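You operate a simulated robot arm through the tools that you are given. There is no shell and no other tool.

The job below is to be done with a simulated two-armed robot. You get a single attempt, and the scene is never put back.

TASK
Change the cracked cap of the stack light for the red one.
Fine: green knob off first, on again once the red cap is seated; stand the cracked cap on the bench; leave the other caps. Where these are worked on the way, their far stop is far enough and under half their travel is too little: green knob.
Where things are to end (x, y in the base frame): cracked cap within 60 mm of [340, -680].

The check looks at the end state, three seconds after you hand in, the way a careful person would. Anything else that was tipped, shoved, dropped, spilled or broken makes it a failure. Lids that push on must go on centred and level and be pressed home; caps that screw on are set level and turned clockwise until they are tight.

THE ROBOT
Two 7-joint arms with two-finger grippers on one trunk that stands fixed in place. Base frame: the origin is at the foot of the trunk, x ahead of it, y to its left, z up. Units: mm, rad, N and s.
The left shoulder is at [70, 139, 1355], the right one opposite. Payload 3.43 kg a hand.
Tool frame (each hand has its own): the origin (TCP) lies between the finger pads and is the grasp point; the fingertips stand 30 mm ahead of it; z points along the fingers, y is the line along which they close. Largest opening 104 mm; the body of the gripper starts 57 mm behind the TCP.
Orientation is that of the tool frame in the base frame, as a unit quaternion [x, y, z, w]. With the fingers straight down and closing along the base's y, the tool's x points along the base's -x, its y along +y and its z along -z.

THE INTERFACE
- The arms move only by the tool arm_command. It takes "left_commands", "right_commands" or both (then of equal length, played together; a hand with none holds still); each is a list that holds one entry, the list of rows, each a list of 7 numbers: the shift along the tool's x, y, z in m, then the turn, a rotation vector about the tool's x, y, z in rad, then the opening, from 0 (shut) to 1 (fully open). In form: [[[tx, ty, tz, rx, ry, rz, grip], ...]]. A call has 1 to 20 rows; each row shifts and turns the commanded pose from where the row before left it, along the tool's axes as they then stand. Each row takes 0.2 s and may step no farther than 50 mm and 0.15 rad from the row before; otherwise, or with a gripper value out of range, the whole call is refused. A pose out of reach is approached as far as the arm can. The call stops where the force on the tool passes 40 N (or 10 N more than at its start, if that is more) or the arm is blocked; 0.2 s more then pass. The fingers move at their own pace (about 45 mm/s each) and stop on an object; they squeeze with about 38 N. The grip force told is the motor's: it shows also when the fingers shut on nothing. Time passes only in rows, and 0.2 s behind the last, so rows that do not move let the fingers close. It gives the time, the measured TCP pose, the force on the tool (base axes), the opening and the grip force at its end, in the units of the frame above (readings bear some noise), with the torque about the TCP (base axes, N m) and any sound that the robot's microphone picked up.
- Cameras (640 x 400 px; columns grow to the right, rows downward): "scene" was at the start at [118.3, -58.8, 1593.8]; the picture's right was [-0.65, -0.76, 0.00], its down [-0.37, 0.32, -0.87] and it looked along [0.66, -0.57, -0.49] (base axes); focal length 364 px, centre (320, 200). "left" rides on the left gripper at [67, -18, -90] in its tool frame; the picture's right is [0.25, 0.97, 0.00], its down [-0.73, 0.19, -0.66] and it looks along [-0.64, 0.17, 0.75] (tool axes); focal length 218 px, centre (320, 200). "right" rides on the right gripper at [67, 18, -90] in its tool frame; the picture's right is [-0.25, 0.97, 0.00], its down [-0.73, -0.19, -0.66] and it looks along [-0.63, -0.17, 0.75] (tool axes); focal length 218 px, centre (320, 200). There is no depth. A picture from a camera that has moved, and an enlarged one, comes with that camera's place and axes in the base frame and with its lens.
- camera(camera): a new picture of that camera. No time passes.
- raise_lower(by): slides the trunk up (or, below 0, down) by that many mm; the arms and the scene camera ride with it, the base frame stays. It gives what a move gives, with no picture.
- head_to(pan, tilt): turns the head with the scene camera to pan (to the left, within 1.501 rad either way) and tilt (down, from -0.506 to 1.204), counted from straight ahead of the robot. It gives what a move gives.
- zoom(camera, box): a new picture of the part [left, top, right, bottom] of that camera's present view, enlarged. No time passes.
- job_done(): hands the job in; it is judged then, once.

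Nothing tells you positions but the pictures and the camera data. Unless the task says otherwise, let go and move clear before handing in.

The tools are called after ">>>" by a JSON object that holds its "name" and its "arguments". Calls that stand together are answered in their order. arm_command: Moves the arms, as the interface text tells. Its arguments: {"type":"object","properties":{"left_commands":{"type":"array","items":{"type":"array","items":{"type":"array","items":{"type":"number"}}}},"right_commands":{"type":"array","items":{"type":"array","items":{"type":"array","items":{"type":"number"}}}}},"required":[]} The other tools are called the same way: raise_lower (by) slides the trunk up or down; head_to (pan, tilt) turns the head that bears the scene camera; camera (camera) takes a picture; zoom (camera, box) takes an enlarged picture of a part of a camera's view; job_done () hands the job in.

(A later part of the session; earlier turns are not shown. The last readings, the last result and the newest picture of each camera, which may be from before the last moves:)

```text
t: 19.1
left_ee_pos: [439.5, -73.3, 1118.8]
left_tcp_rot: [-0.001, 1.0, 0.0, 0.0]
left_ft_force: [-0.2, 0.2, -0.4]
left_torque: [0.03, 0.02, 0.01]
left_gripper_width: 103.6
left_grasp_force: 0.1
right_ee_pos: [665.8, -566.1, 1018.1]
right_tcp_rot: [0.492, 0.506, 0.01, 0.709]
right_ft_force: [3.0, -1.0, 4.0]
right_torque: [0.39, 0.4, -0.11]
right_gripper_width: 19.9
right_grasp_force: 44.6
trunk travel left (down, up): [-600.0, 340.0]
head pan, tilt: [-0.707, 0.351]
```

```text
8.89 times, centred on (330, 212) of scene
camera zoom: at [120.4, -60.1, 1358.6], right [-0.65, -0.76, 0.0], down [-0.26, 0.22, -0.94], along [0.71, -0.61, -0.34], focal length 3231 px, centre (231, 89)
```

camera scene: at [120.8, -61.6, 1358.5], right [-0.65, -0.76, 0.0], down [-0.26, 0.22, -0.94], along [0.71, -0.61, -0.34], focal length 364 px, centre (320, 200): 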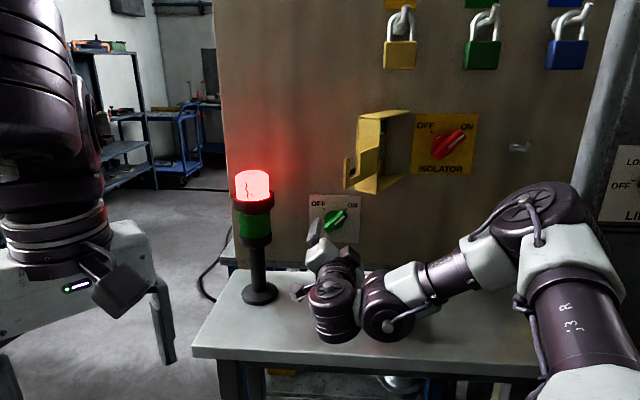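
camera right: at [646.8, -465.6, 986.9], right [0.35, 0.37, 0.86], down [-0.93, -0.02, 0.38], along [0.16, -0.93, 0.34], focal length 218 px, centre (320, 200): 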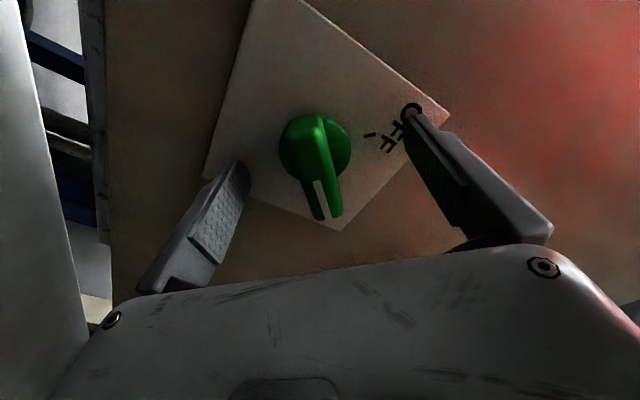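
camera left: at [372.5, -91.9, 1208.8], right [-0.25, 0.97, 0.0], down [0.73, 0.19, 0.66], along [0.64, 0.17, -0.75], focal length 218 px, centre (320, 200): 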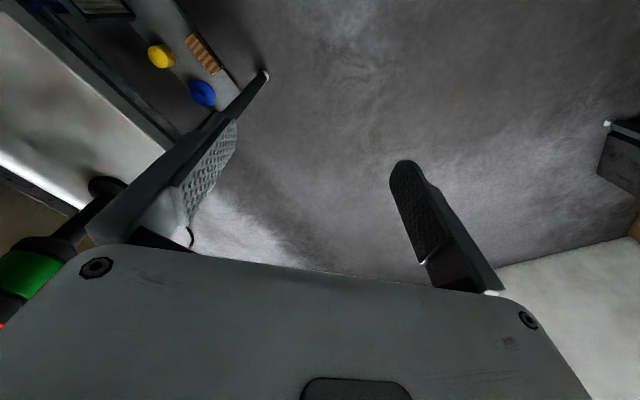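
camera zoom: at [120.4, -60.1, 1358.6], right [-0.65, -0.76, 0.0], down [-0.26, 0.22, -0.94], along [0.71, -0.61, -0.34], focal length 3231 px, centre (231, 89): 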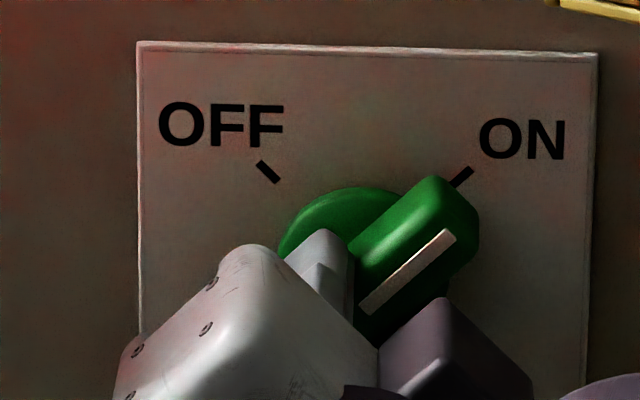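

The handle is held (19.9 mm wide) with only small side loads. I'll turn it counter-clockwise toward OFF, the first third now.

>>> {"name": "arm_command", "arguments": {"right_commands": [[[0, 0, 0, 0, 0, -0.1, 0.0], [0, 0, 0, 0, 0, -0.1, 0.0], [0, 0, 0, 0, 0, -0.1, 0.0], [0, 0, 0, 0, 0, -0.1, 0.0], [0, 0, 0, 0, 0, -0.1, 0.0]]]}}

>>> {"name": "zoom", "arguments": {"camera": "right", "box": [200, 80, 460, 240]}}

>>> {"name": "zoom", "arguments": {"camera": "scene", "box": [300, 190, 360, 235]}}

```text
t: 20.3
left_ee_pos: [437.9, -73.7, 1120.2]
left_tcp_rot: [-0.001, 1.0, 0.0, 0.0]
left_ft_force: [-0.3, 0.3, -0.6]
left_torque: [0.02, 0.03, 0.01]
left_gripper_width: 103.9
left_grasp_force: 0.1
right_ee_pos: [665.5, -566.6, 1018.9]
right_tcp_rot: [0.352, 0.612, -0.168, 0.688]
right_ft_force: [1.7, -3.9, 7.2]
right_torque: [0.81, 0.76, -0.21]
right_gripper_width: 20.0
right_grasp_force: 44.9
trunk travel left (down, up): [-600.0, 340.0]
head pan, tilt: [-0.707, 0.351]
```

```text
2.46 times, centred on (330, 160) of right
camera zoom: at [627.4, -479.6, 957.9], right [0.59, 0.62, 0.51], down [-0.74, 0.18, 0.64], along [0.31, -0.76, 0.57], focal length 537 px, centre (295, 298)
```

zoom: 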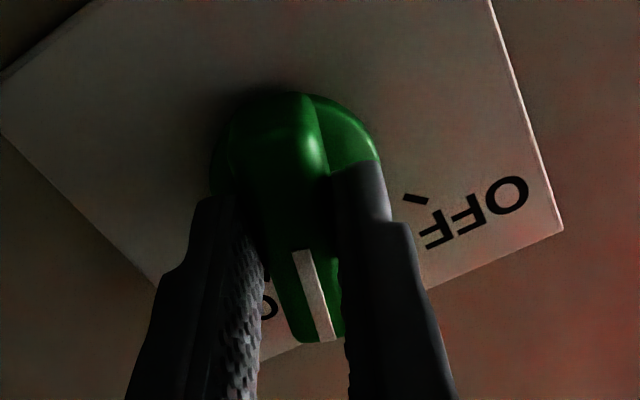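

```text
8.89 times, centred on (330, 212) of scene
camera zoom: at [119.7, -60.4, 1358.7], right [-0.65, -0.76, 0.0], down [-0.26, 0.22, -0.94], along [0.71, -0.61, -0.34], focal length 3231 px, centre (231, 89)
```

zoom: 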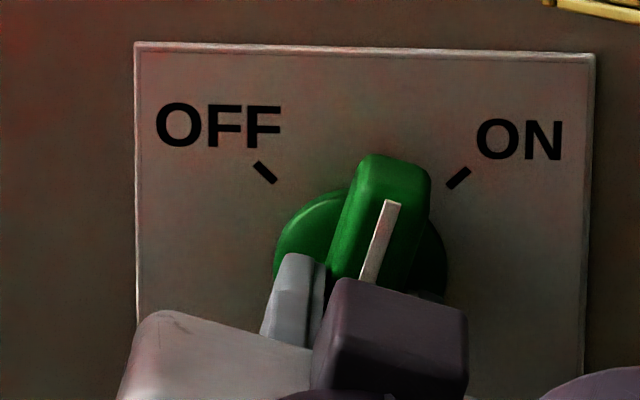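

The knob turns cleanly with the hand. Continuing to the OFF stop.

>>> {"name": "arm_command", "arguments": {"right_commands": [[[0, 0, 0, 0, 0, -0.1, 0.0], [0, 0, 0, 0, 0, -0.1, 0.0], [0, 0, 0, 0, 0, -0.1, 0.0], [0, 0, 0, 0, 0, -0.1, 0.0], [0, 0, 0, 0, 0, -0.1, 0.0], [0, 0, 0, 0, 0, -0.1, 0.0], [0, 0, 0, 0, 0, -0.1, 0.0], [0, 0, 0, 0, 0, -0.1, 0.0], [0, 0, 0, 0, 0, -0.1, 0.0], [0, 0, 0, 0, 0, -0.1, 0.0]]]}}

>>> {"name": "zoom", "arguments": {"camera": "right", "box": [200, 80, 460, 240]}}

>>> {"name": "camera", "arguments": {"camera": "scene"}}

>>> {"name": "zoom", "arguments": {"camera": "scene", "box": [300, 190, 360, 235]}}

```text
t: 22.5
left_ee_pos: [436.6, -73.8, 1120.4]
left_tcp_rot: [0.0, 1.0, 0.001, 0.0]
left_ft_force: [-1.1, 0.3, 0.5]
left_torque: [-0.01, -0.03, 0.0]
left_gripper_width: 104.1
left_grasp_force: 0.0
right_ee_pos: [665.9, -567.6, 1018.4]
right_tcp_rot: [0.017, 0.706, -0.476, 0.524]
right_ft_force: [0.3, -12.3, 13.1]
right_torque: [0.0, 0.07, -0.86]
right_gripper_width: 19.9
right_grasp_force: 44.9
trunk travel left (down, up): [-600.0, 340.0]
head pan, tilt: [-0.707, 0.351]
```

```text
2.46 times, centred on (330, 160) of right
camera zoom: at [580.3, -528.6, 955.3], right [0.62, 0.65, -0.44], down [-0.25, 0.7, 0.67], along [0.74, -0.31, 0.59], focal length 537 px, centre (295, 298)
```

zoom: 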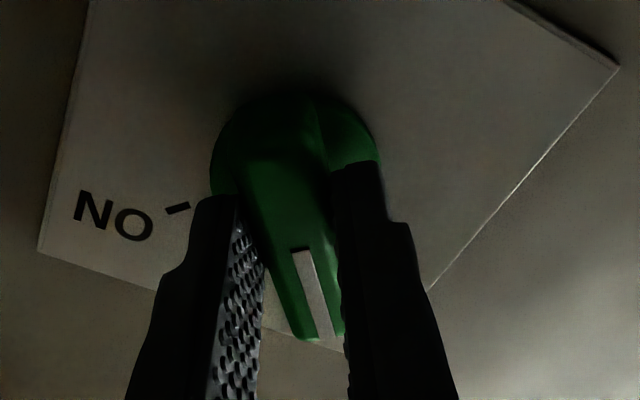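

```text
taken
camera scene: at [118.2, -61.3, 1358.8], right [-0.65, -0.76, 0.0], down [-0.26, 0.22, -0.94], along [0.71, -0.61, -0.34], focal length 364 px, centre (320, 200)
```

scene: 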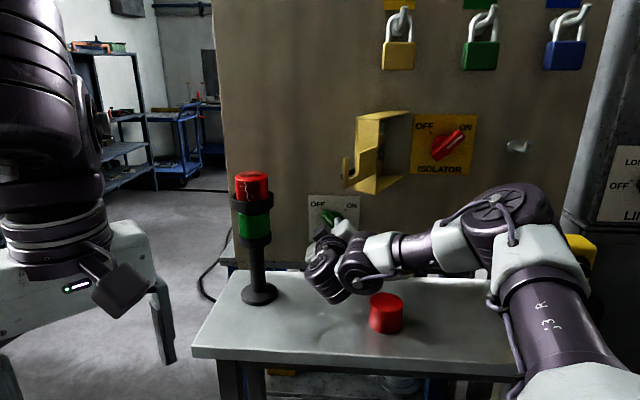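

```text
8.89 times, centred on (330, 212) of scene
camera zoom: at [118.2, -61.3, 1358.8], right [-0.65, -0.76, 0.0], down [-0.26, 0.22, -0.94], along [0.71, -0.61, -0.34], focal length 3231 px, centre (231, 89)
```

zoom: 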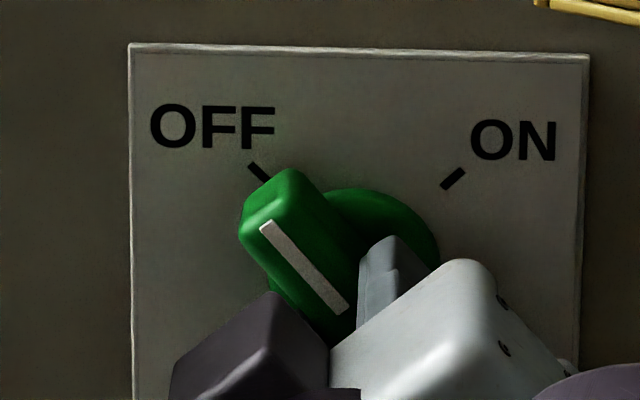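

The stack light has gone dark and the pointer is almost on the OFF tick. One last small nudge to make sure it is on the stop, then I'll release.

>>> {"name": "arm_command", "arguments": {"right_commands": [[[0, 0, 0, 0, 0, -0.05, 0.0], [0, 0, 0, 0, 0, -0.03, 0.0], [0, 0, 0, 0, 0, 0, 0.0]]]}}

>>> {"name": "zoom", "arguments": {"camera": "scene", "box": [300, 190, 360, 235]}}

```text
t: 23.3
left_ee_pos: [436.6, -74.8, 1120.5]
left_tcp_rot: [0.0, 1.0, 0.0, 0.002]
left_ft_force: [-0.4, -0.4, 0.3]
left_torque: [0.0, 0.02, -0.01]
left_gripper_width: 103.6
left_grasp_force: 0.1
right_ee_pos: [665.4, -568.3, 1018.3]
right_tcp_rot: [-0.009, 0.705, -0.498, 0.505]
right_ft_force: [0.7, -16.7, 15.3]
right_torque: [-0.13, -0.34, -0.62]
right_gripper_width: 19.6
right_grasp_force: 45.3
trunk travel left (down, up): [-600.0, 340.0]
head pan, tilt: [-0.707, 0.351]
```

```text
8.89 times, centred on (330, 212) of scene
camera zoom: at [117.7, -61.9, 1358.8], right [-0.65, -0.76, 0.0], down [-0.26, 0.22, -0.94], along [0.71, -0.61, -0.34], focal length 3231 px, centre (231, 89)
```

zoom: 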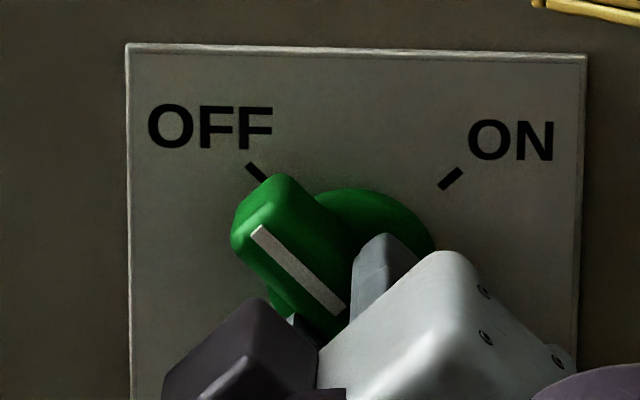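

The pointer is on OFF and the lamp is out. I'll release the knob, open up and back straight out.

>>> {"name": "arm_command", "arguments": {"right_commands": [[[0, 0, 0, 0, 0, 0, 0.4], [0, 0, 0, 0, 0, 0, 0.5], [0, 0, -0.01, 0, 0, 0, 0.6], [0, 0, -0.03, 0, 0, 0, 0.8], [0, 0, -0.04, 0, 0, 0, 1], [0, 0, -0.04, 0, 0, 0, 1], [0, 0, -0.04, 0, 0, 0, 1], [0, 0, -0.04, 0, 0, 0, 1]]]}}

>>> {"name": "camera", "arguments": {"camera": "scene"}}

>>> {"name": "zoom", "arguments": {"camera": "scene", "box": [300, 190, 360, 235]}}

>>> {"name": "zoom", "arguments": {"camera": "scene", "box": [220, 160, 290, 250]}}

```text
t: 25.1
left_ee_pos: [438.9, -73.3, 1119.5]
left_tcp_rot: [-0.001, 1.0, 0.0, -0.001]
left_ft_force: [0.4, 0.6, -0.1]
left_torque: [0.01, -0.02, -0.03]
left_gripper_width: 104.0
left_grasp_force: 0.1
right_ee_pos: [520.3, -426.5, 1018.0]
right_tcp_rot: [-0.012, 0.706, -0.497, 0.504]
right_ft_force: [-0.1, 0.5, 0.2]
right_torque: [0.03, 0.03, -0.03]
right_gripper_width: 104.0
right_grasp_force: 0.0
trunk travel left (down, up): [-600.0, 340.0]
head pan, tilt: [-0.707, 0.351]
```

```text
taken
camera scene: at [119.8, -59.4, 1358.7], right [-0.65, -0.76, 0.0], down [-0.26, 0.22, -0.94], along [0.71, -0.61, -0.34], focal length 364 px, centre (320, 200)
```

scene: 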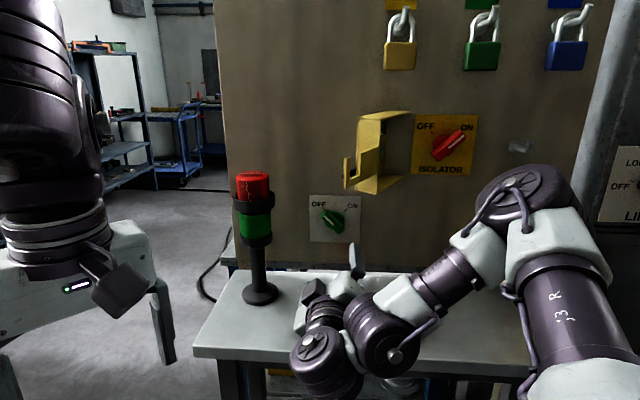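

```text
8.89 times, centred on (330, 212) of scene
camera zoom: at [119.8, -59.4, 1358.7], right [-0.65, -0.76, 0.0], down [-0.26, 0.22, -0.94], along [0.71, -0.61, -0.34], focal length 3231 px, centre (231, 89)
```

zoom: 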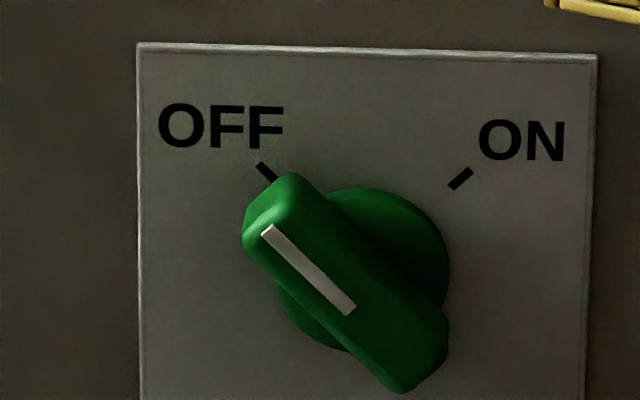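

```text
4.44 times, centred on (255, 205) of scene
camera zoom: at [119.8, -59.4, 1358.7], right [-0.65, -0.76, 0.0], down [-0.26, 0.22, -0.94], along [0.71, -0.61, -0.34], focal length 1615 px, centre (609, 178)
```

zoom: 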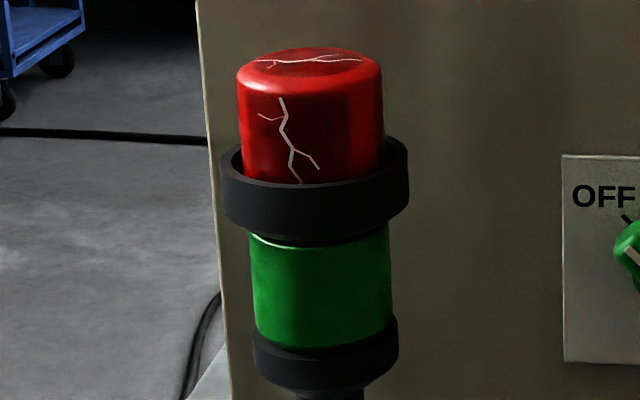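

The knob reads OFF, the lamp is dark, and the cracked cap is now clearly visible in its collar. Next I move the right hand left and back, clear of the hook, and set it to a 45° downward tilt facing the stack light.

>>> {"name": "arm_command", "arguments": {"right_commands": [[[-0.0251, 0.0169, -0.0146, 0, 0, 0, 1], [-0.0251, 0.0169, -0.0146, 0, 0, 0, 1], [-0.0251, 0.0169, -0.0146, 0, 0, 0, 1], [-0.0251, 0.0169, -0.0146, 0, 0, 0, 1], [0, 0, 0, 0, 0, 0.1325, 1], [0, 0, 0, 0, 0, 0.1325, 1], [0, 0, 0, 0, 0, 0.1325, 1], [0, 0, 0, 0, 0, 0.1325, 1], [0, 0, 0, 0, 0, 0.1325, 1], [0, 0, 0, 0, 0, 0.1325, 1]]]}}

>>> {"name": "camera", "arguments": {"camera": "scene"}}

```text
t: 27.3
left_ee_pos: [438.2, -73.1, 1119.1]
left_tcp_rot: [-0.001, 1.0, 0.0, -0.001]
left_ft_force: [0.0, -0.3, 0.2]
left_torque: [0.0, -0.04, -0.02]
left_gripper_width: 104.0
left_grasp_force: 0.1
right_ee_pos: [586.4, -337.8, 1042.7]
right_tcp_rot: [0.262, 0.656, -0.261, 0.658]
right_ft_force: [-0.1, -0.3, 0.3]
right_torque: [0.0, -0.03, -0.03]
right_gripper_width: 103.9
right_grasp_force: 0.0
right hand out of reach, approached as far as the arm can: row 2, 3, 4
trunk travel left (down, up): [-600.0, 340.0]
head pan, tilt: [-0.707, 0.351]
```

```text
taken
camera scene: at [120.1, -60.3, 1358.6], right [-0.65, -0.76, 0.0], down [-0.26, 0.22, -0.94], along [0.71, -0.61, -0.34], focal length 364 px, centre (320, 200)
```

scene: 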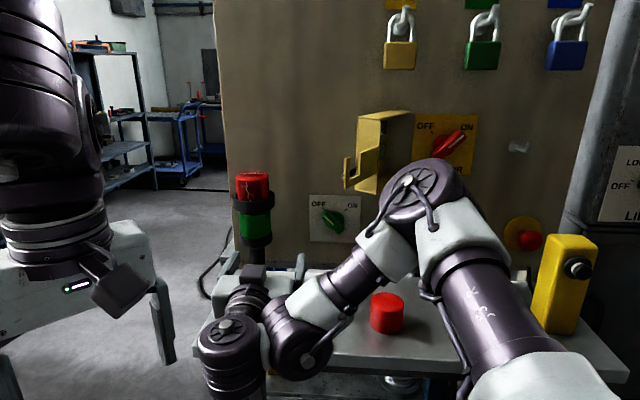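

The hand is clear of the hook. Now I apply the yaw and the 45° tilt toward the stack light.

>>> {"name": "arm_command", "arguments": {"right_commands": [[[0, 0, 0, -0.1185, 0, 0, 1], [0, 0, 0, -0.1185, 0, 0, 1], [0, 0, 0, 0, 0.131, 0, 1], [0, 0, 0, 0, 0.131, 0, 1], [0, 0, 0, 0, 0.131, 0, 1], [0, 0, 0, 0, 0.131, 0, 1], [0, 0, 0, 0, 0.131, 0, 1], [0, 0, 0, 0, 0.131, 0, 1]]]}}

>>> {"name": "camera", "arguments": {"camera": "scene"}}

>>> {"name": "camera", "arguments": {"camera": "right"}}

```text
t: 29.1
left_ee_pos: [439.5, -73.1, 1118.9]
left_tcp_rot: [0.0, 1.0, 0.0, -0.001]
left_ft_force: [-0.8, 0.6, 0.2]
left_torque: [0.02, -0.01, 0.02]
left_gripper_width: 104.0
left_grasp_force: 0.1
right_ee_pos: [483.9, -337.1, 991.6]
right_tcp_rot: [0.232, 0.859, -0.117, 0.441]
right_ft_force: [-0.8, 0.3, -0.3]
right_torque: [0.01, 0.01, -0.04]
right_gripper_width: 103.9
right_grasp_force: 0.1
right hand out of reach, approached as far as the arm can: row 5, 6, 7, 8
trunk travel left (down, up): [-600.0, 340.0]
head pan, tilt: [-0.707, 0.351]
```

```text
taken
camera scene: at [120.6, -59.6, 1358.6], right [-0.65, -0.76, 0.0], down [-0.26, 0.22, -0.94], along [0.71, -0.61, -0.34], focal length 364 px, centre (320, 200)
```

scene: 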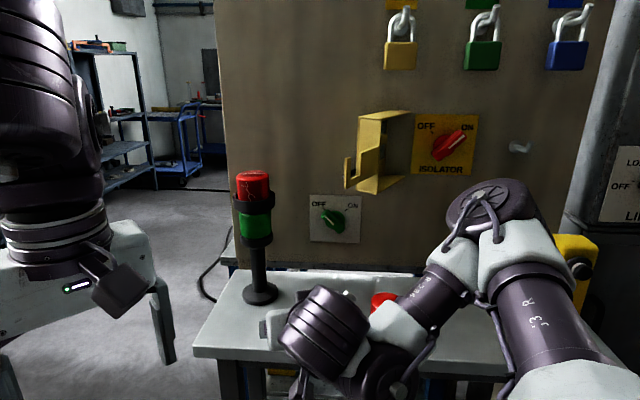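

```text
taken
camera right: at [397.6, -265.8, 989.5], right [0.61, 0.76, 0.21], down [-0.19, -0.11, 0.97], along [0.77, -0.64, 0.08], focal length 218 px, centre (320, 200)
```

right: 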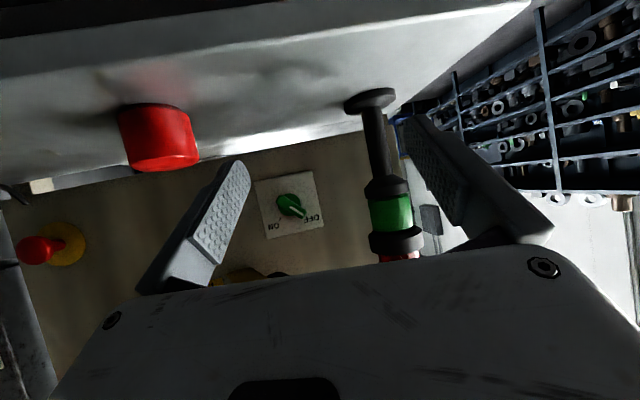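

I'm at (484, -337, 992), tilted about 36° down and clear of the hook. Raising the trunk 150 mm puts the shoulder at a better height for the stack light.

>>> {"name": "raise_lower", "arguments": {"by": 150}}

>>> {"name": "camera", "arguments": {"camera": "right"}}

>>> {"name": "camera", "arguments": {"camera": "scene"}}

```text
t: 30.8
left_ee_pos: [440.3, -74.0, 1269.0]
left_tcp_rot: [-0.001, 1.0, 0.0, 0.0]
left_ft_force: [0.2, -0.6, 0.1]
left_torque: [0.02, 0.0, 0.04]
left_gripper_width: 104.1
left_grasp_force: 0.1
right_ee_pos: [484.4, -337.6, 1143.3]
right_tcp_rot: [0.234, 0.858, -0.117, 0.442]
right_ft_force: [-0.7, 0.2, 0.1]
right_torque: [-0.01, -0.02, 0.01]
right_gripper_width: 103.7
right_grasp_force: 0.0
trunk travel left (down, up): [-750.0, 190.0]
head pan, tilt: [-0.707, 0.351]
```

```text
taken
camera right: at [397.7, -266.5, 1139.4], right [0.61, 0.76, 0.21], down [-0.19, -0.11, 0.97], along [0.77, -0.64, 0.08], focal length 218 px, centre (320, 200)
```

right: 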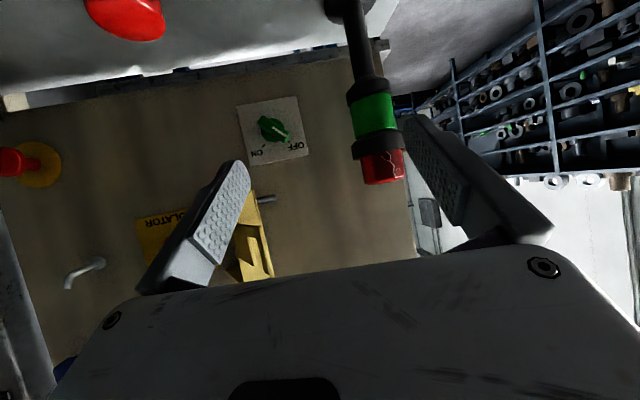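

```text
taken
camera scene: at [120.3, -60.4, 1508.5], right [-0.65, -0.76, 0.0], down [-0.26, 0.22, -0.94], along [0.71, -0.61, -0.34], focal length 364 px, centre (320, 200)
```

scene: 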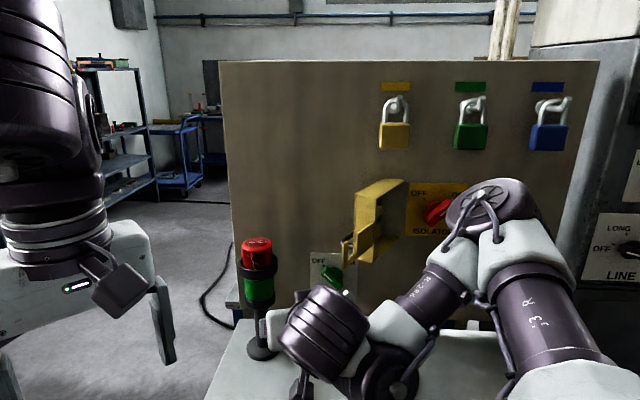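

From two views the cap axis is near (735, -407). I'll zoom both views to pin down the cap and collar heights.

>>> {"name": "zoom", "arguments": {"camera": "scene", "box": [220, 225, 300, 315]}}

>>> {"name": "zoom", "arguments": {"camera": "right", "box": [310, 60, 450, 200]}}

```text
4.44 times, centred on (260, 270) of scene
camera zoom: at [120.3, -60.4, 1508.5], right [-0.65, -0.76, 0.0], down [-0.26, 0.22, -0.94], along [0.71, -0.61, -0.34], focal length 1615 px, centre (587, -111)
```

zoom: 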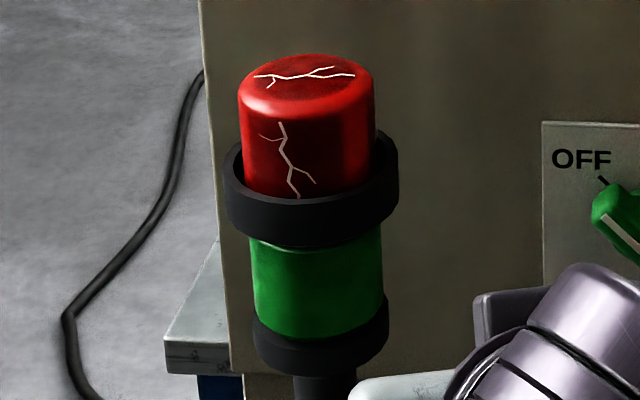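

```text
2.86 times, centred on (380, 130) of right
camera zoom: at [397.7, -266.5, 1139.4], right [0.61, 0.76, 0.21], down [-0.19, -0.11, 0.97], along [0.77, -0.64, 0.08], focal length 624 px, centre (149, 400)
```

zoom: 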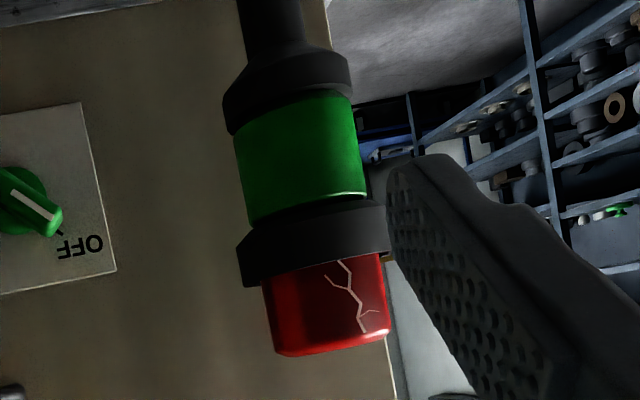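

The collar rim works out near (737, -410, 1118). The panel contact came about 15 mm earlier than the head camera predicted, so I'll check the camera against the left fingertips, whose position I know.

>>> {"name": "zoom", "arguments": {"camera": "scene", "box": [120, 260, 220, 400]}}

>>> {"name": "zoom", "arguments": {"camera": "scene", "box": [0, 200, 160, 400]}}

```text
2.86 times, centred on (170, 330) of scene
camera zoom: at [120.3, -60.4, 1508.5], right [-0.65, -0.76, 0.0], down [-0.26, 0.22, -0.94], along [0.71, -0.61, -0.34], focal length 1038 px, centre (749, -171)
```

zoom: 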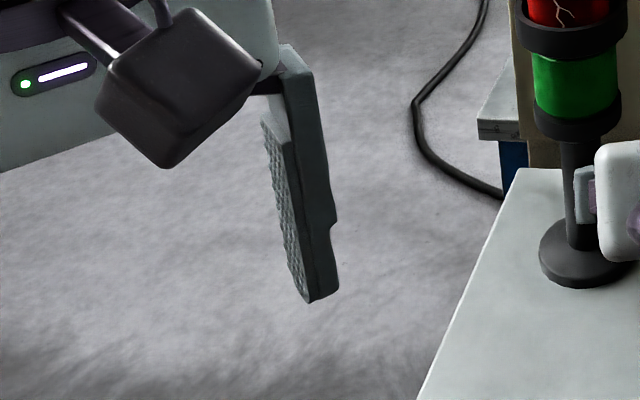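

```text
2.00 times, centred on (80, 300) of scene
camera zoom: at [120.3, -60.4, 1508.5], right [-0.65, -0.76, 0.0], down [-0.26, 0.22, -0.94], along [0.71, -0.61, -0.34], focal length 727 px, centre (800, 0)
```

zoom: 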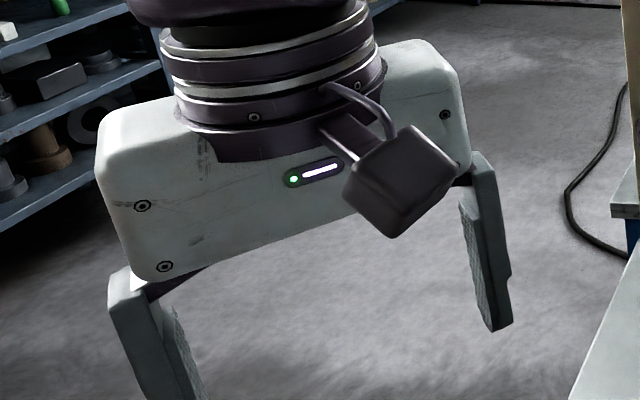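

The camera and the hand agree to about 4 mm, which is good enough for a coarse approach, and I'll use the wrist camera for the fine work. Moving now to a staging point roughly 120 mm short of the cap at its own height.

>>> {"name": "arm_command", "arguments": {"right_commands": [[[-0.0211, 0.0159, 0.0256, 0, 0, 0, 1], [-0.0211, 0.0159, 0.0256, 0, 0, 0, 1], [-0.0211, 0.0159, 0.0256, 0, 0, 0, 1], [-0.0211, 0.0159, 0.0256, 0, 0, 0, 1], [0, 0, 0, 0, 0.075, 0, 1], [0, 0, 0, 0, 0, 0, 1]]]}}

>>> {"name": "camera", "arguments": {"camera": "right"}}

>>> {"name": "camera", "arguments": {"camera": "scene"}}

```text
t: 32.2
left_ee_pos: [439.1, -74.0, 1267.9]
left_tcp_rot: [0.0, 1.0, 0.0, 0.001]
left_ft_force: [0.0, 0.3, -0.2]
left_torque: [-0.01, 0.0, 0.01]
left_gripper_width: 104.0
left_grasp_force: 0.1
right_ee_pos: [484.0, -338.6, 1144.0]
right_tcp_rot: [0.233, 0.858, -0.118, 0.443]
right_ft_force: [-0.3, 0.0, 0.3]
right_torque: [-0.01, -0.02, -0.01]
right_gripper_width: 104.1
right_grasp_force: 0.1
right hand out of reach, approached as far as the arm can: row 1, 2, 3, 4, 5
trunk travel left (down, up): [-750.0, 190.0]
head pan, tilt: [-0.707, 0.351]
```

```text
taken
camera right: at [397.6, -266.5, 1139.5], right [0.61, 0.76, 0.21], down [-0.19, -0.11, 0.97], along [0.77, -0.64, 0.08], focal length 218 px, centre (320, 200)
```

right: 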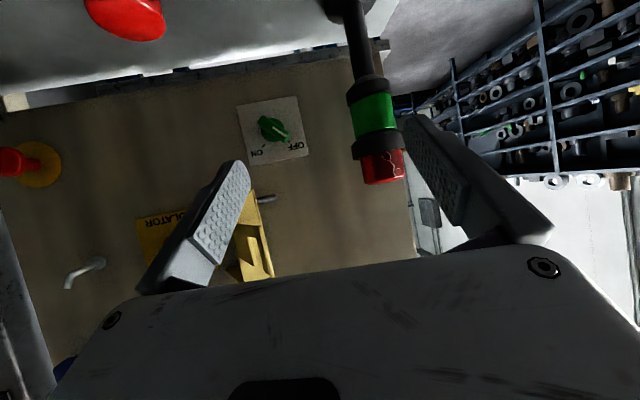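

```text
taken
camera scene: at [120.2, -60.3, 1508.6], right [-0.65, -0.76, 0.0], down [-0.26, 0.22, -0.94], along [0.71, -0.61, -0.34], focal length 364 px, centre (320, 200)
```

scene: 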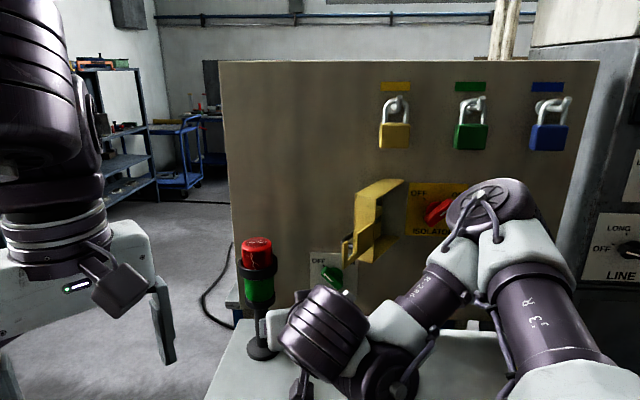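

The arm didn't move: from this folded posture even small forward steps are out of reach. I'll raise the pitch back toward level, the reverse of what I did before, and try moving out from there.

>>> {"name": "arm_command", "arguments": {"right_commands": [[[0, 0, 0, 0, -0.13, 0, 1], [0, 0, 0, 0, -0.13, 0, 1], [0, 0, 0, 0, -0.13, 0, 1], [0, 0, 0, 0, -0.13, 0, 1]]]}}

>>> {"name": "camera", "arguments": {"camera": "scene"}}

```text
t: 33.2
left_ee_pos: [438.5, -73.3, 1269.1]
left_tcp_rot: [-0.002, 1.0, 0.0, -0.001]
left_ft_force: [-0.1, -0.1, -0.7]
left_torque: [0.01, 0.0, -0.03]
left_gripper_width: 103.9
left_grasp_force: 0.1
right_ee_pos: [493.4, -341.4, 1144.2]
right_tcp_rot: [0.193, 0.716, -0.173, 0.648]
right_ft_force: [0.2, 0.0, 1.0]
right_torque: [0.03, 0.02, 0.0]
right_gripper_width: 104.1
right_grasp_force: 0.2
right hand out of reach, approached as far as the arm can: row 1
trunk travel left (down, up): [-750.0, 190.0]
head pan, tilt: [-0.707, 0.351]
```

```text
taken
camera scene: at [121.4, -59.0, 1508.5], right [-0.65, -0.76, 0.0], down [-0.26, 0.22, -0.94], along [0.71, -0.61, -0.34], focal length 364 px, centre (320, 200)
```

scene: 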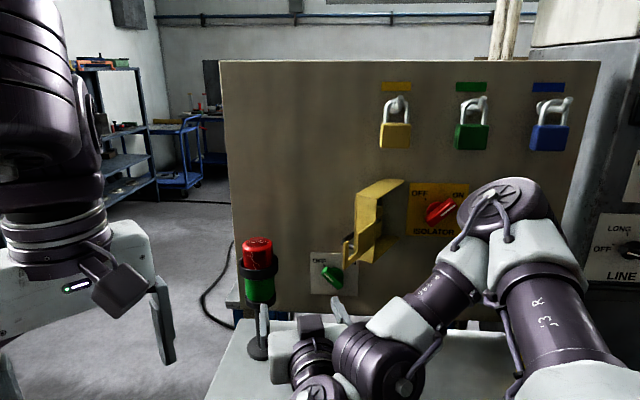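

The hand is back to nearly level (5.7° down, heading -30°), and this posture moves freely. I'll advance toward the stack light with the tool level.

>>> {"name": "arm_command", "arguments": {"right_commands": [[[-0.0014, 0.0124, 0.0285, 0, 0, 0, 1], [-0.0014, 0.0124, 0.0285, 0, 0, 0, 1], [-0.0014, 0.0124, 0.0285, 0, 0, 0, 1], [-0.0014, 0.0124, 0.0285, 0, 0, 0, 1], [-0.0014, 0.0124, 0.0285, 0, 0, 0, 1], [0, 0, 0, 0, 0, 0, 1]]]}}

>>> {"name": "camera", "arguments": {"camera": "right"}}

>>> {"name": "camera", "arguments": {"camera": "scene"}}

```text
t: 34.6
left_ee_pos: [438.0, -73.5, 1268.0]
left_tcp_rot: [0.001, 1.0, 0.001, 0.0]
left_ft_force: [-0.1, -0.2, -0.3]
left_torque: [-0.01, 0.02, -0.01]
left_gripper_width: 104.0
left_grasp_force: 0.0
right_ee_pos: [608.6, -359.4, 1139.4]
right_tcp_rot: [0.196, 0.716, -0.174, 0.648]
right_ft_force: [0.2, 0.3, -0.1]
right_torque: [0.05, -0.02, 0.0]
right_gripper_width: 104.2
right_grasp_force: 0.0
right hand out of reach, approached as far as the arm can: row 4, 5
trunk travel left (down, up): [-750.0, 190.0]
head pan, tilt: [-0.707, 0.351]
```

```text
taken
camera right: at [537.1, -295.3, 1081.2], right [0.51, 0.82, 0.26], down [-0.6, 0.13, 0.79], along [0.62, -0.56, 0.56], focal length 218 px, centre (320, 200)
```

right: 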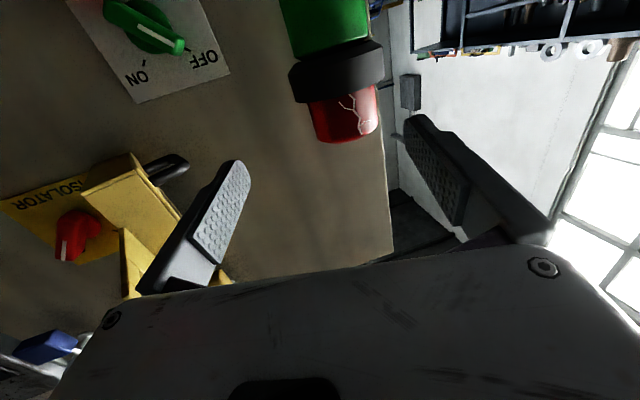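

```text
taken
camera scene: at [119.2, -61.5, 1508.6], right [-0.65, -0.76, 0.0], down [-0.26, 0.22, -0.94], along [0.71, -0.61, -0.34], focal length 364 px, centre (320, 200)
```

scene: 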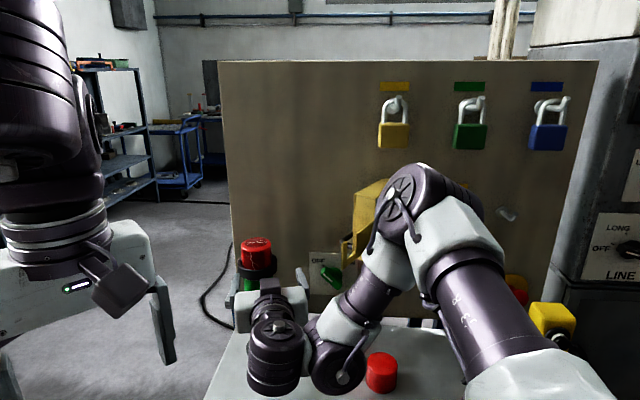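

It stopped at (609, -359, 1139), still about 130 mm short of the cap. I'll probe which direction is limiting with a short move straight ahead.

>>> {"name": "arm_command", "arguments": {"right_commands": [[[0, 0, 0.02, 0, 0, 0, 1]]]}}

>>> {"name": "arm_command", "arguments": {"right_commands": [[[0, -0.02, 0, 0, 0, 0, 1]]]}}

>>> {"name": "arm_command", "arguments": {"right_commands": [[[0, 0, 0.02, 0, 0, 0, 1]]]}}

```text
t: 35.0
left_ee_pos: [438.8, -73.6, 1268.2]
left_tcp_rot: [-0.001, 1.0, 0.0, 0.0]
left_ft_force: [-0.7, -0.4, -0.3]
left_torque: [0.01, -0.01, -0.01]
left_gripper_width: 104.1
left_grasp_force: 0.0
right_ee_pos: [609.4, -357.1, 1139.8]
right_tcp_rot: [0.196, 0.716, -0.174, 0.647]
right_ft_force: [0.1, -0.2, 0.5]
right_torque: [0.02, -0.02, -0.01]
right_gripper_width: 104.1
right_grasp_force: 0.1
right hand out of reach, approached as far as the arm can: row 1
trunk travel left (down, up): [-750.0, 190.0]
head pan, tilt: [-0.707, 0.351]
```

```text
t: 35.4
left_ee_pos: [437.9, -74.8, 1268.0]
left_tcp_rot: [-0.001, 1.0, 0.001, 0.0]
left_ft_force: [0.8, -0.5, 0.0]
left_torque: [-0.03, -0.01, -0.01]
left_gripper_width: 104.3
left_grasp_force: 0.1
right_ee_pos: [599.5, -375.5, 1137.5]
right_tcp_rot: [0.195, 0.716, -0.173, 0.648]
right_ft_force: [-0.9, 0.0, 0.5]
right_torque: [-0.01, -0.01, 0.0]
right_gripper_width: 104.2
right_grasp_force: 0.1
trunk travel left (down, up): [-750.0, 190.0]
head pan, tilt: [-0.707, 0.351]
```

```text
t: 35.8
left_ee_pos: [439.1, -74.8, 1269.1]
left_tcp_rot: [-0.001, 1.0, 0.001, -0.001]
left_ft_force: [-0.2, 0.4, 0.2]
left_torque: [0.01, -0.02, -0.01]
left_gripper_width: 104.1
left_grasp_force: 0.1
right_ee_pos: [608.6, -380.7, 1138.1]
right_tcp_rot: [0.196, 0.716, -0.173, 0.648]
right_ft_force: [0.8, 0.0, -0.1]
right_torque: [-0.01, 0.02, 0.03]
right_gripper_width: 104.2
right_grasp_force: 0.0
right hand out of reach, approached as far as the arm can: row 1
trunk travel left (down, up): [-750.0, 190.0]
head pan, tilt: [-0.707, 0.351]
```

Sideways moves work but forward moves bind, so the limit looks like the wrist bend with the forearm hanging steeply down. Raising the hand relative to the shoulder should relieve it, so I'll lift the hand and then lower the trunk to compensate.

>>> {"name": "arm_command", "arguments": {"right_commands": [[[-0.02, 0, 0, 0, 0, 0, 1], [-0.02, 0, 0, 0, 0, 0, 1], [-0.02, 0, 0, 0, 0, 0, 1], [-0.02, 0, 0, 0, 0, 0, 1], [-0.02, 0, 0, 0, 0, 0, 1]]]}}

>>> {"name": "camera", "arguments": {"camera": "scene"}}

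```text
t: 37.0
left_ee_pos: [438.9, -73.9, 1269.1]
left_tcp_rot: [-0.001, 1.0, -0.001, 0.0]
left_ft_force: [0.5, 0.0, -0.3]
left_torque: [0.02, 0.04, 0.04]
left_gripper_width: 104.1
left_grasp_force: 0.0
right_ee_pos: [604.6, -378.2, 1237.0]
right_tcp_rot: [0.196, 0.714, -0.175, 0.649]
right_ft_force: [0.2, 0.9, 0.7]
right_torque: [-0.01, -0.03, -0.03]
right_gripper_width: 103.9
right_grasp_force: 0.0
right hand out of reach, approached as far as the arm can: row 2, 3, 4, 5
trunk travel left (down, up): [-750.0, 190.0]
head pan, tilt: [-0.707, 0.351]
```

```text
taken
camera scene: at [119.6, -60.7, 1508.6], right [-0.65, -0.76, 0.0], down [-0.26, 0.22, -0.94], along [0.71, -0.61, -0.34], focal length 364 px, centre (320, 200)
```

scene: 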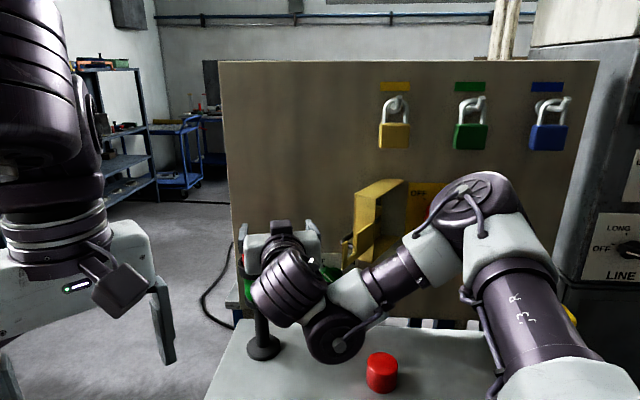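

The hand rose to z 1237 and the forearm is flatter now. Trying the forward direction again from here.

>>> {"name": "arm_command", "arguments": {"right_commands": [[[0, 0, 0.02, 0, 0, 0, 1], [0, 0, 0.02, 0, 0, 0, 1], [0, 0, 0.02, 0, 0, 0, 1]]]}}

```text
t: 37.8
left_ee_pos: [438.7, -74.3, 1268.4]
left_tcp_rot: [-0.001, 1.0, 0.0, 0.0]
left_ft_force: [-0.6, 0.2, 0.0]
left_torque: [-0.01, -0.02, 0.0]
left_gripper_width: 103.9
left_grasp_force: 0.1
right_ee_pos: [605.9, -377.9, 1223.1]
right_tcp_rot: [0.196, 0.715, -0.174, 0.649]
right_ft_force: [-0.4, 0.4, -1.3]
right_torque: [-0.02, 0.02, 0.03]
right_gripper_width: 104.1
right_grasp_force: 0.0
right hand out of reach, approached as far as the arm can: row 1, 2, 3
trunk travel left (down, up): [-750.0, 190.0]
head pan, tilt: [-0.707, 0.351]
```

The boundary stays near x ≈ 607 whatever the height, so heading may be the constraint. I'll turn back toward -44° and try forward again.

>>> {"name": "arm_command", "arguments": {"right_commands": [[[0, 0, 0, 0.12, 0, 0, 1], [0, 0, 0, 0.12, 0, 0, 1], [0, 0, 0.02, 0, 0, 0, 1], [0, 0, 0.02, 0, 0, 0, 1]]]}}

>>> {"name": "camera", "arguments": {"camera": "scene"}}

```text
t: 38.8
left_ee_pos: [438.6, -72.9, 1268.2]
left_tcp_rot: [0.0, 1.0, 0.0, 0.001]
left_ft_force: [1.3, 0.3, 0.2]
left_torque: [-0.03, -0.03, 0.02]
left_gripper_width: 104.3
left_grasp_force: 0.0
right_ee_pos: [624.1, -402.9, 1220.5]
right_tcp_rot: [0.271, 0.69, -0.258, 0.62]
right_ft_force: [-0.7, -0.2, -0.3]
right_torque: [-0.01, 0.02, 0.0]
right_gripper_width: 103.9
right_grasp_force: 0.0
right hand out of reach, approached as far as the arm can: row 4
trunk travel left (down, up): [-750.0, 190.0]
head pan, tilt: [-0.707, 0.351]
```

```text
taken
camera scene: at [120.5, -60.0, 1508.6], right [-0.65, -0.76, 0.0], down [-0.26, 0.22, -0.94], along [0.71, -0.61, -0.34], focal length 364 px, centre (320, 200)
```

scene: 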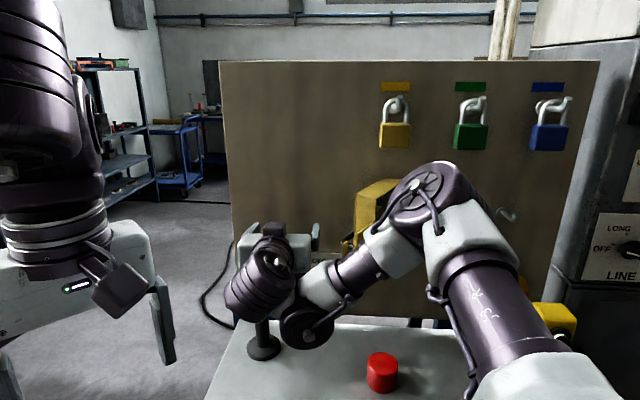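

Turning the heading freed about 25 mm. A roll joint may be near its stop, so I'll test by adding roll in one direction while moving forward slightly.

>>> {"name": "arm_command", "arguments": {"right_commands": [[[0, 0, 0, 0, 0, 0.15, 1], [0, 0, 0, 0, 0, 0.15, 1], [0, 0, 0.02, 0, 0, 0, 1]]]}}

>>> {"name": "arm_command", "arguments": {"right_commands": [[[0, 0, 0, 0, 0, -0.15, 1], [0, 0, 0, 0, 0, -0.15, 1], [0, 0, 0, 0, 0, -0.15, 1], [0, 0, 0, 0, 0, -0.15, 1], [0, 0, 0.02, 0, 0, 0, 1]]]}}

```text
t: 39.6
left_ee_pos: [438.4, -74.6, 1269.9]
left_tcp_rot: [-0.001, 1.0, 0.0, 0.001]
left_ft_force: [-0.4, -0.3, 0.4]
left_torque: [0.0, 0.0, 0.01]
left_gripper_width: 104.0
left_grasp_force: 0.1
right_ee_pos: [620.1, -410.5, 1219.3]
right_tcp_rot: [0.372, 0.641, -0.163, 0.651]
right_ft_force: [0.1, -1.0, 0.0]
right_torque: [0.0, 0.01, 0.03]
right_gripper_width: 103.9
right_grasp_force: 0.1
right hand out of reach, approached as far as the arm can: row 3
trunk travel left (down, up): [-750.0, 190.0]
head pan, tilt: [-0.707, 0.351]
```

```text
t: 40.8
left_ee_pos: [439.3, -74.4, 1267.8]
left_tcp_rot: [-0.001, 1.0, 0.0, 0.0]
left_ft_force: [0.3, 0.1, 0.2]
left_torque: [0.03, 0.0, 0.02]
left_gripper_width: 103.8
left_grasp_force: 0.0
right_ee_pos: [620.2, -414.9, 1222.1]
right_tcp_rot: [0.165, 0.722, -0.348, 0.574]
right_ft_force: [-0.3, -0.3, -1.1]
right_torque: [0.01, 0.01, -0.03]
right_gripper_width: 104.1
right_grasp_force: 0.1
right hand out of reach, approached as far as the arm can: row 5
trunk travel left (down, up): [-750.0, 190.0]
head pan, tilt: [-0.707, 0.351]
```

Roll isn't the issue. The arm seems to work better with the hand at or above shoulder height, as at the start, so I'll level the roll, lift the hand further and look at the posture.

>>> {"name": "arm_command", "arguments": {"right_commands": [[[0, 0, 0, 0, 0, 0.15, 1], [0, 0, 0, 0, 0, 0.15, 1], [-0.03, 0, 0, 0, 0, 0, 1], [-0.03, 0, 0, 0, 0, 0, 1], [-0.03, 0, 0, 0, 0, 0, 1], [-0.03, 0, 0, 0, 0, 0, 1], [-0.03, 0, 0, 0, 0, 0, 1]]]}}

>>> {"name": "camera", "arguments": {"camera": "scene"}}

```text
t: 42.4
left_ee_pos: [439.7, -72.7, 1269.4]
left_tcp_rot: [-0.001, 1.0, 0.0, 0.0]
left_ft_force: [0.0, 0.3, 0.5]
left_torque: [-0.02, -0.01, 0.0]
left_gripper_width: 104.2
left_grasp_force: 0.0
right_ee_pos: [623.3, -414.0, 1371.2]
right_tcp_rot: [0.271, 0.69, -0.258, 0.62]
right_ft_force: [0.6, 0.0, 0.0]
right_torque: [-0.04, -0.02, 0.01]
right_gripper_width: 104.0
right_grasp_force: 0.1
right hand out of reach, approached as far as the arm can: row 5, 7
trunk travel left (down, up): [-750.0, 190.0]
head pan, tilt: [-0.707, 0.351]
```

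```text
taken
camera scene: at [119.9, -59.6, 1508.6], right [-0.65, -0.76, 0.0], down [-0.26, 0.22, -0.94], along [0.71, -0.61, -0.34], focal length 364 px, centre (320, 200)
```

scene: 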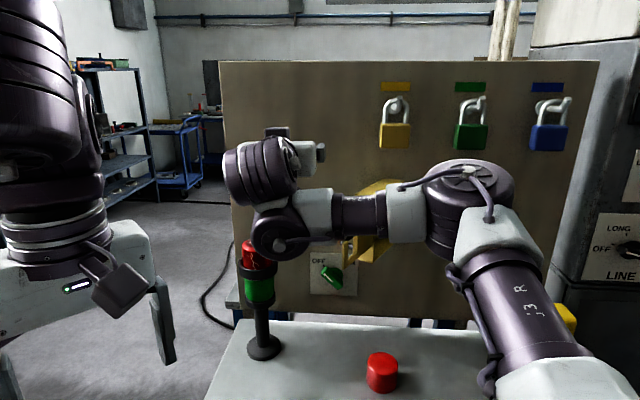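

The picture explains it: the elbow is out to the right and the forearm points left, so the wrist is bent about 93° and is at its limit. I'll swing the tool heading right to push the elbow inward, which should leave slack when I turn back. First I move the left arm aside for room.

>>> {"name": "arm_command", "arguments": {"left_commands": [[[0, 0.03, 0, 0, 0, 0, 1], [0, 0.03, 0, 0, 0, 0, 1], [0, 0.03, 0, 0, 0, 0, 1], [0, 0.03, 0, 0, 0, 0, 1], [0, 0.03, 0, 0, 0, 0, 1], [0, 0.03, 0, 0, 0, 0, 1]]]}}

>>> {"name": "arm_command", "arguments": {"right_commands": [[[0, 0, 0, 0.12, 0, 0, 1], [0, 0, 0, 0.12, 0, 0, 1], [0, 0, 0, 0.12, 0, 0, 1], [0, 0, 0, 0.12, 0, 0, 1], [0, 0, 0, 0.12, 0, 0, 1], [0, 0, 0, 0.12, 0, 0, 1]]]}}

>>> {"name": "camera", "arguments": {"camera": "scene"}}

```text
t: 43.8
left_ee_pos: [431.6, 98.4, 1266.4]
left_tcp_rot: [-0.002, 1.0, -0.001, 0.001]
left_ft_force: [0.0, 0.1, 0.9]
left_torque: [0.0, 0.0, -0.01]
left_gripper_width: 103.9
left_grasp_force: 0.1
left hand out of reach, approached as far as the arm can: row 6
right_ee_pos: [622.2, -415.0, 1371.0]
right_tcp_rot: [0.271, 0.69, -0.258, 0.619]
right_ft_force: [-0.6, 0.5, 0.4]
right_torque: [0.02, 0.0, 0.01]
right_gripper_width: 104.1
right_grasp_force: 0.0
trunk travel left (down, up): [-750.0, 190.0]
head pan, tilt: [-0.707, 0.351]
```

```text
t: 45.2
left_ee_pos: [431.9, 97.8, 1266.1]
left_tcp_rot: [-0.002, 1.0, -0.001, -0.001]
left_ft_force: [-0.7, -0.8, 0.9]
left_torque: [-0.01, -0.01, 0.02]
left_gripper_width: 104.0
left_grasp_force: 0.1
right_ee_pos: [621.3, -507.7, 1438.7]
right_tcp_rot: [0.455, 0.566, -0.469, 0.503]
right_ft_force: [-0.1, -1.2, 1.1]
right_torque: [0.0, -0.04, 0.0]
right_gripper_width: 104.1
right_grasp_force: 0.0
right hand out of reach, approached as far as the arm can: row 2, 3, 4, 5, 6
trunk travel left (down, up): [-750.0, 190.0]
head pan, tilt: [-0.707, 0.351]
```

```text
taken
camera scene: at [120.6, -59.7, 1508.5], right [-0.65, -0.76, 0.0], down [-0.26, 0.22, -0.94], along [0.71, -0.61, -0.34], focal length 364 px, centre (320, 200)
```

scene: 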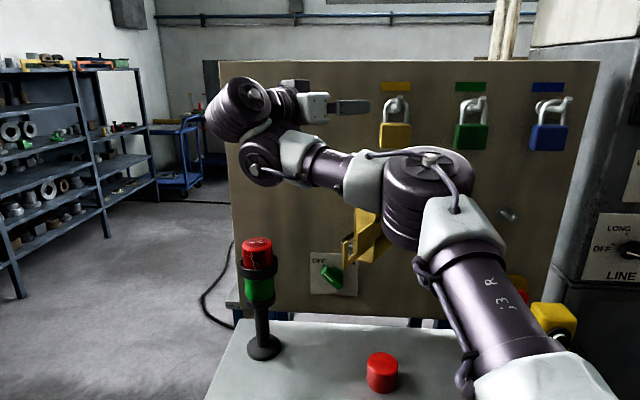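

The hand drifted to (621, -508, 1439), which is getting near the padlocks although there is no contact. I'll back it straight away from the panel before doing anything else.

>>> {"name": "arm_command", "arguments": {"right_commands": [[[0.0029, -0.0203, -0.0262, 0, 0, 0, 1], [0.0029, -0.0203, -0.0262, 0, 0, 0, 1], [0.0029, -0.0203, -0.0262, 0, 0, 0, 1]]]}}

>>> {"name": "camera", "arguments": {"camera": "scene"}}

```text
t: 46.0
left_ee_pos: [432.0, 97.2, 1266.4]
left_tcp_rot: [-0.002, 1.0, 0.0, 0.001]
left_ft_force: [-0.2, 1.0, 0.4]
left_torque: [0.01, 0.01, -0.06]
left_gripper_width: 103.9
left_grasp_force: 0.0
right_ee_pos: [602.4, -503.4, 1463.6]
right_tcp_rot: [0.454, 0.568, -0.467, 0.504]
right_ft_force: [0.3, -0.6, -0.9]
right_torque: [-0.01, 0.0, 0.01]
right_gripper_width: 103.8
right_grasp_force: 0.0
right hand out of reach, approached as far as the arm can: row 1, 2, 3
trunk travel left (down, up): [-750.0, 190.0]
head pan, tilt: [-0.707, 0.351]
```

```text
taken
camera scene: at [120.1, -60.1, 1508.6], right [-0.65, -0.76, 0.0], down [-0.26, 0.22, -0.94], along [0.71, -0.61, -0.34], focal length 364 px, centre (320, 200)
```

scene: 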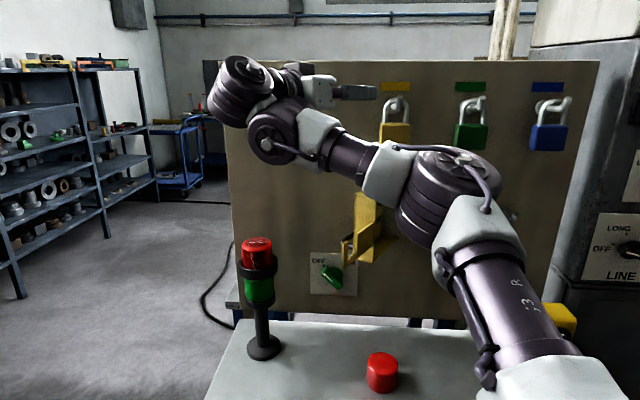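

Backing out was partly blocked, so I'll undo the swing by turning the heading back left, which should be free.

>>> {"name": "arm_command", "arguments": {"right_commands": [[[0, 0, -0.01, -0.12, 0, 0, 1], [0, 0, -0.01, -0.12, 0, 0, 1], [0, 0, -0.01, -0.12, 0, 0, 1], [0, 0, -0.01, -0.12, 0, 0, 1], [0, 0, -0.01, -0.12, 0, 0, 1], [0, 0, -0.01, -0.12, 0, 0, 1]]]}}

>>> {"name": "camera", "arguments": {"camera": "scene"}}

```text
t: 47.4
left_ee_pos: [430.4, 96.7, 1266.5]
left_tcp_rot: [-0.002, 1.0, 0.0, 0.001]
left_ft_force: [0.4, -0.6, -0.2]
left_torque: [-0.02, -0.01, 0.0]
left_gripper_width: 104.1
left_grasp_force: 0.0
right_ee_pos: [572.6, -449.2, 1468.6]
right_tcp_rot: [0.248, 0.696, -0.237, 0.631]
right_ft_force: [-0.9, 0.2, 0.6]
right_torque: [-0.01, 0.01, 0.04]
right_gripper_width: 103.8
right_grasp_force: 0.1
right hand out of reach, approached as far as the arm can: row 6
trunk travel left (down, up): [-750.0, 190.0]
head pan, tilt: [-0.707, 0.351]
```

```text
taken
camera scene: at [119.2, -60.4, 1508.7], right [-0.65, -0.76, 0.0], down [-0.26, 0.22, -0.94], along [0.71, -0.61, -0.34], focal length 364 px, centre (320, 200)
```

scene: 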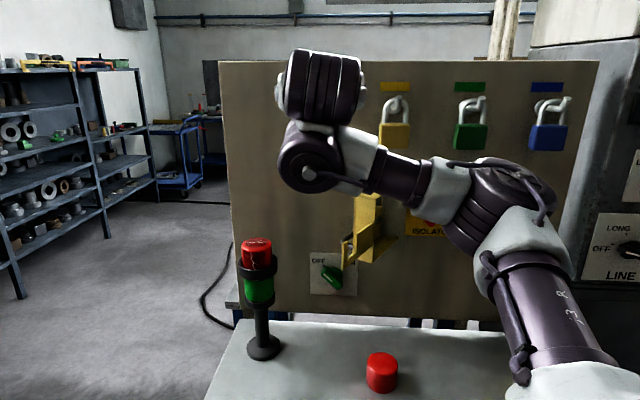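

The hand is at (573, -449, 1469) with heading -40°. Now I'll try reaching forward-left at this height. If that works, the trunk can do the vertical moves.

>>> {"name": "arm_command", "arguments": {"right_commands": [[[-0.0014, 0.0162, 0.0117, 0, 0, 0, 1], [-0.0014, 0.0162, 0.0117, 0, 0, 0, 1], [-0.0014, 0.0162, 0.0117, 0, 0, 0, 1], [-0.0014, 0.0162, 0.0117, 0, 0, 0, 1]]]}}

>>> {"name": "camera", "arguments": {"camera": "scene"}}

```text
t: 48.4
left_ee_pos: [432.5, 98.8, 1265.6]
left_tcp_rot: [-0.002, 1.0, -0.001, -0.001]
left_ft_force: [0.1, -0.4, -0.1]
left_torque: [0.01, 0.01, -0.01]
left_gripper_width: 104.2
left_grasp_force: 0.1
right_ee_pos: [616.1, -398.7, 1468.6]
right_tcp_rot: [0.249, 0.696, -0.238, 0.63]
right_ft_force: [0.5, 1.0, -0.5]
right_torque: [-0.01, 0.03, 0.0]
right_gripper_width: 104.2
right_grasp_force: 0.1
right hand out of reach, approached as far as the arm can: row 1, 2, 3, 4
trunk travel left (down, up): [-750.0, 190.0]
head pan, tilt: [-0.707, 0.351]
```

```text
taken
camera scene: at [121.1, -59.2, 1508.5], right [-0.65, -0.76, 0.0], down [-0.26, 0.22, -0.94], along [0.71, -0.61, -0.34], focal length 364 px, centre (320, 200)
```

scene: 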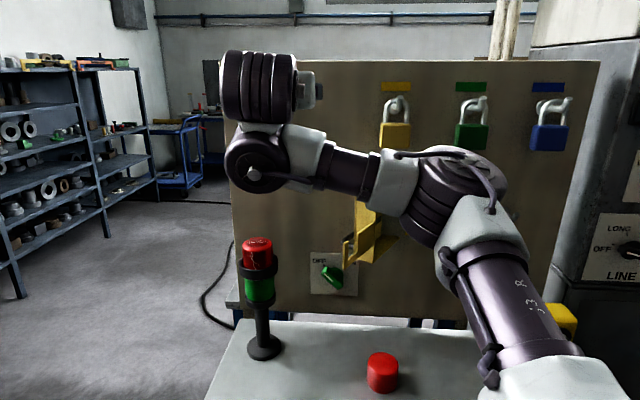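

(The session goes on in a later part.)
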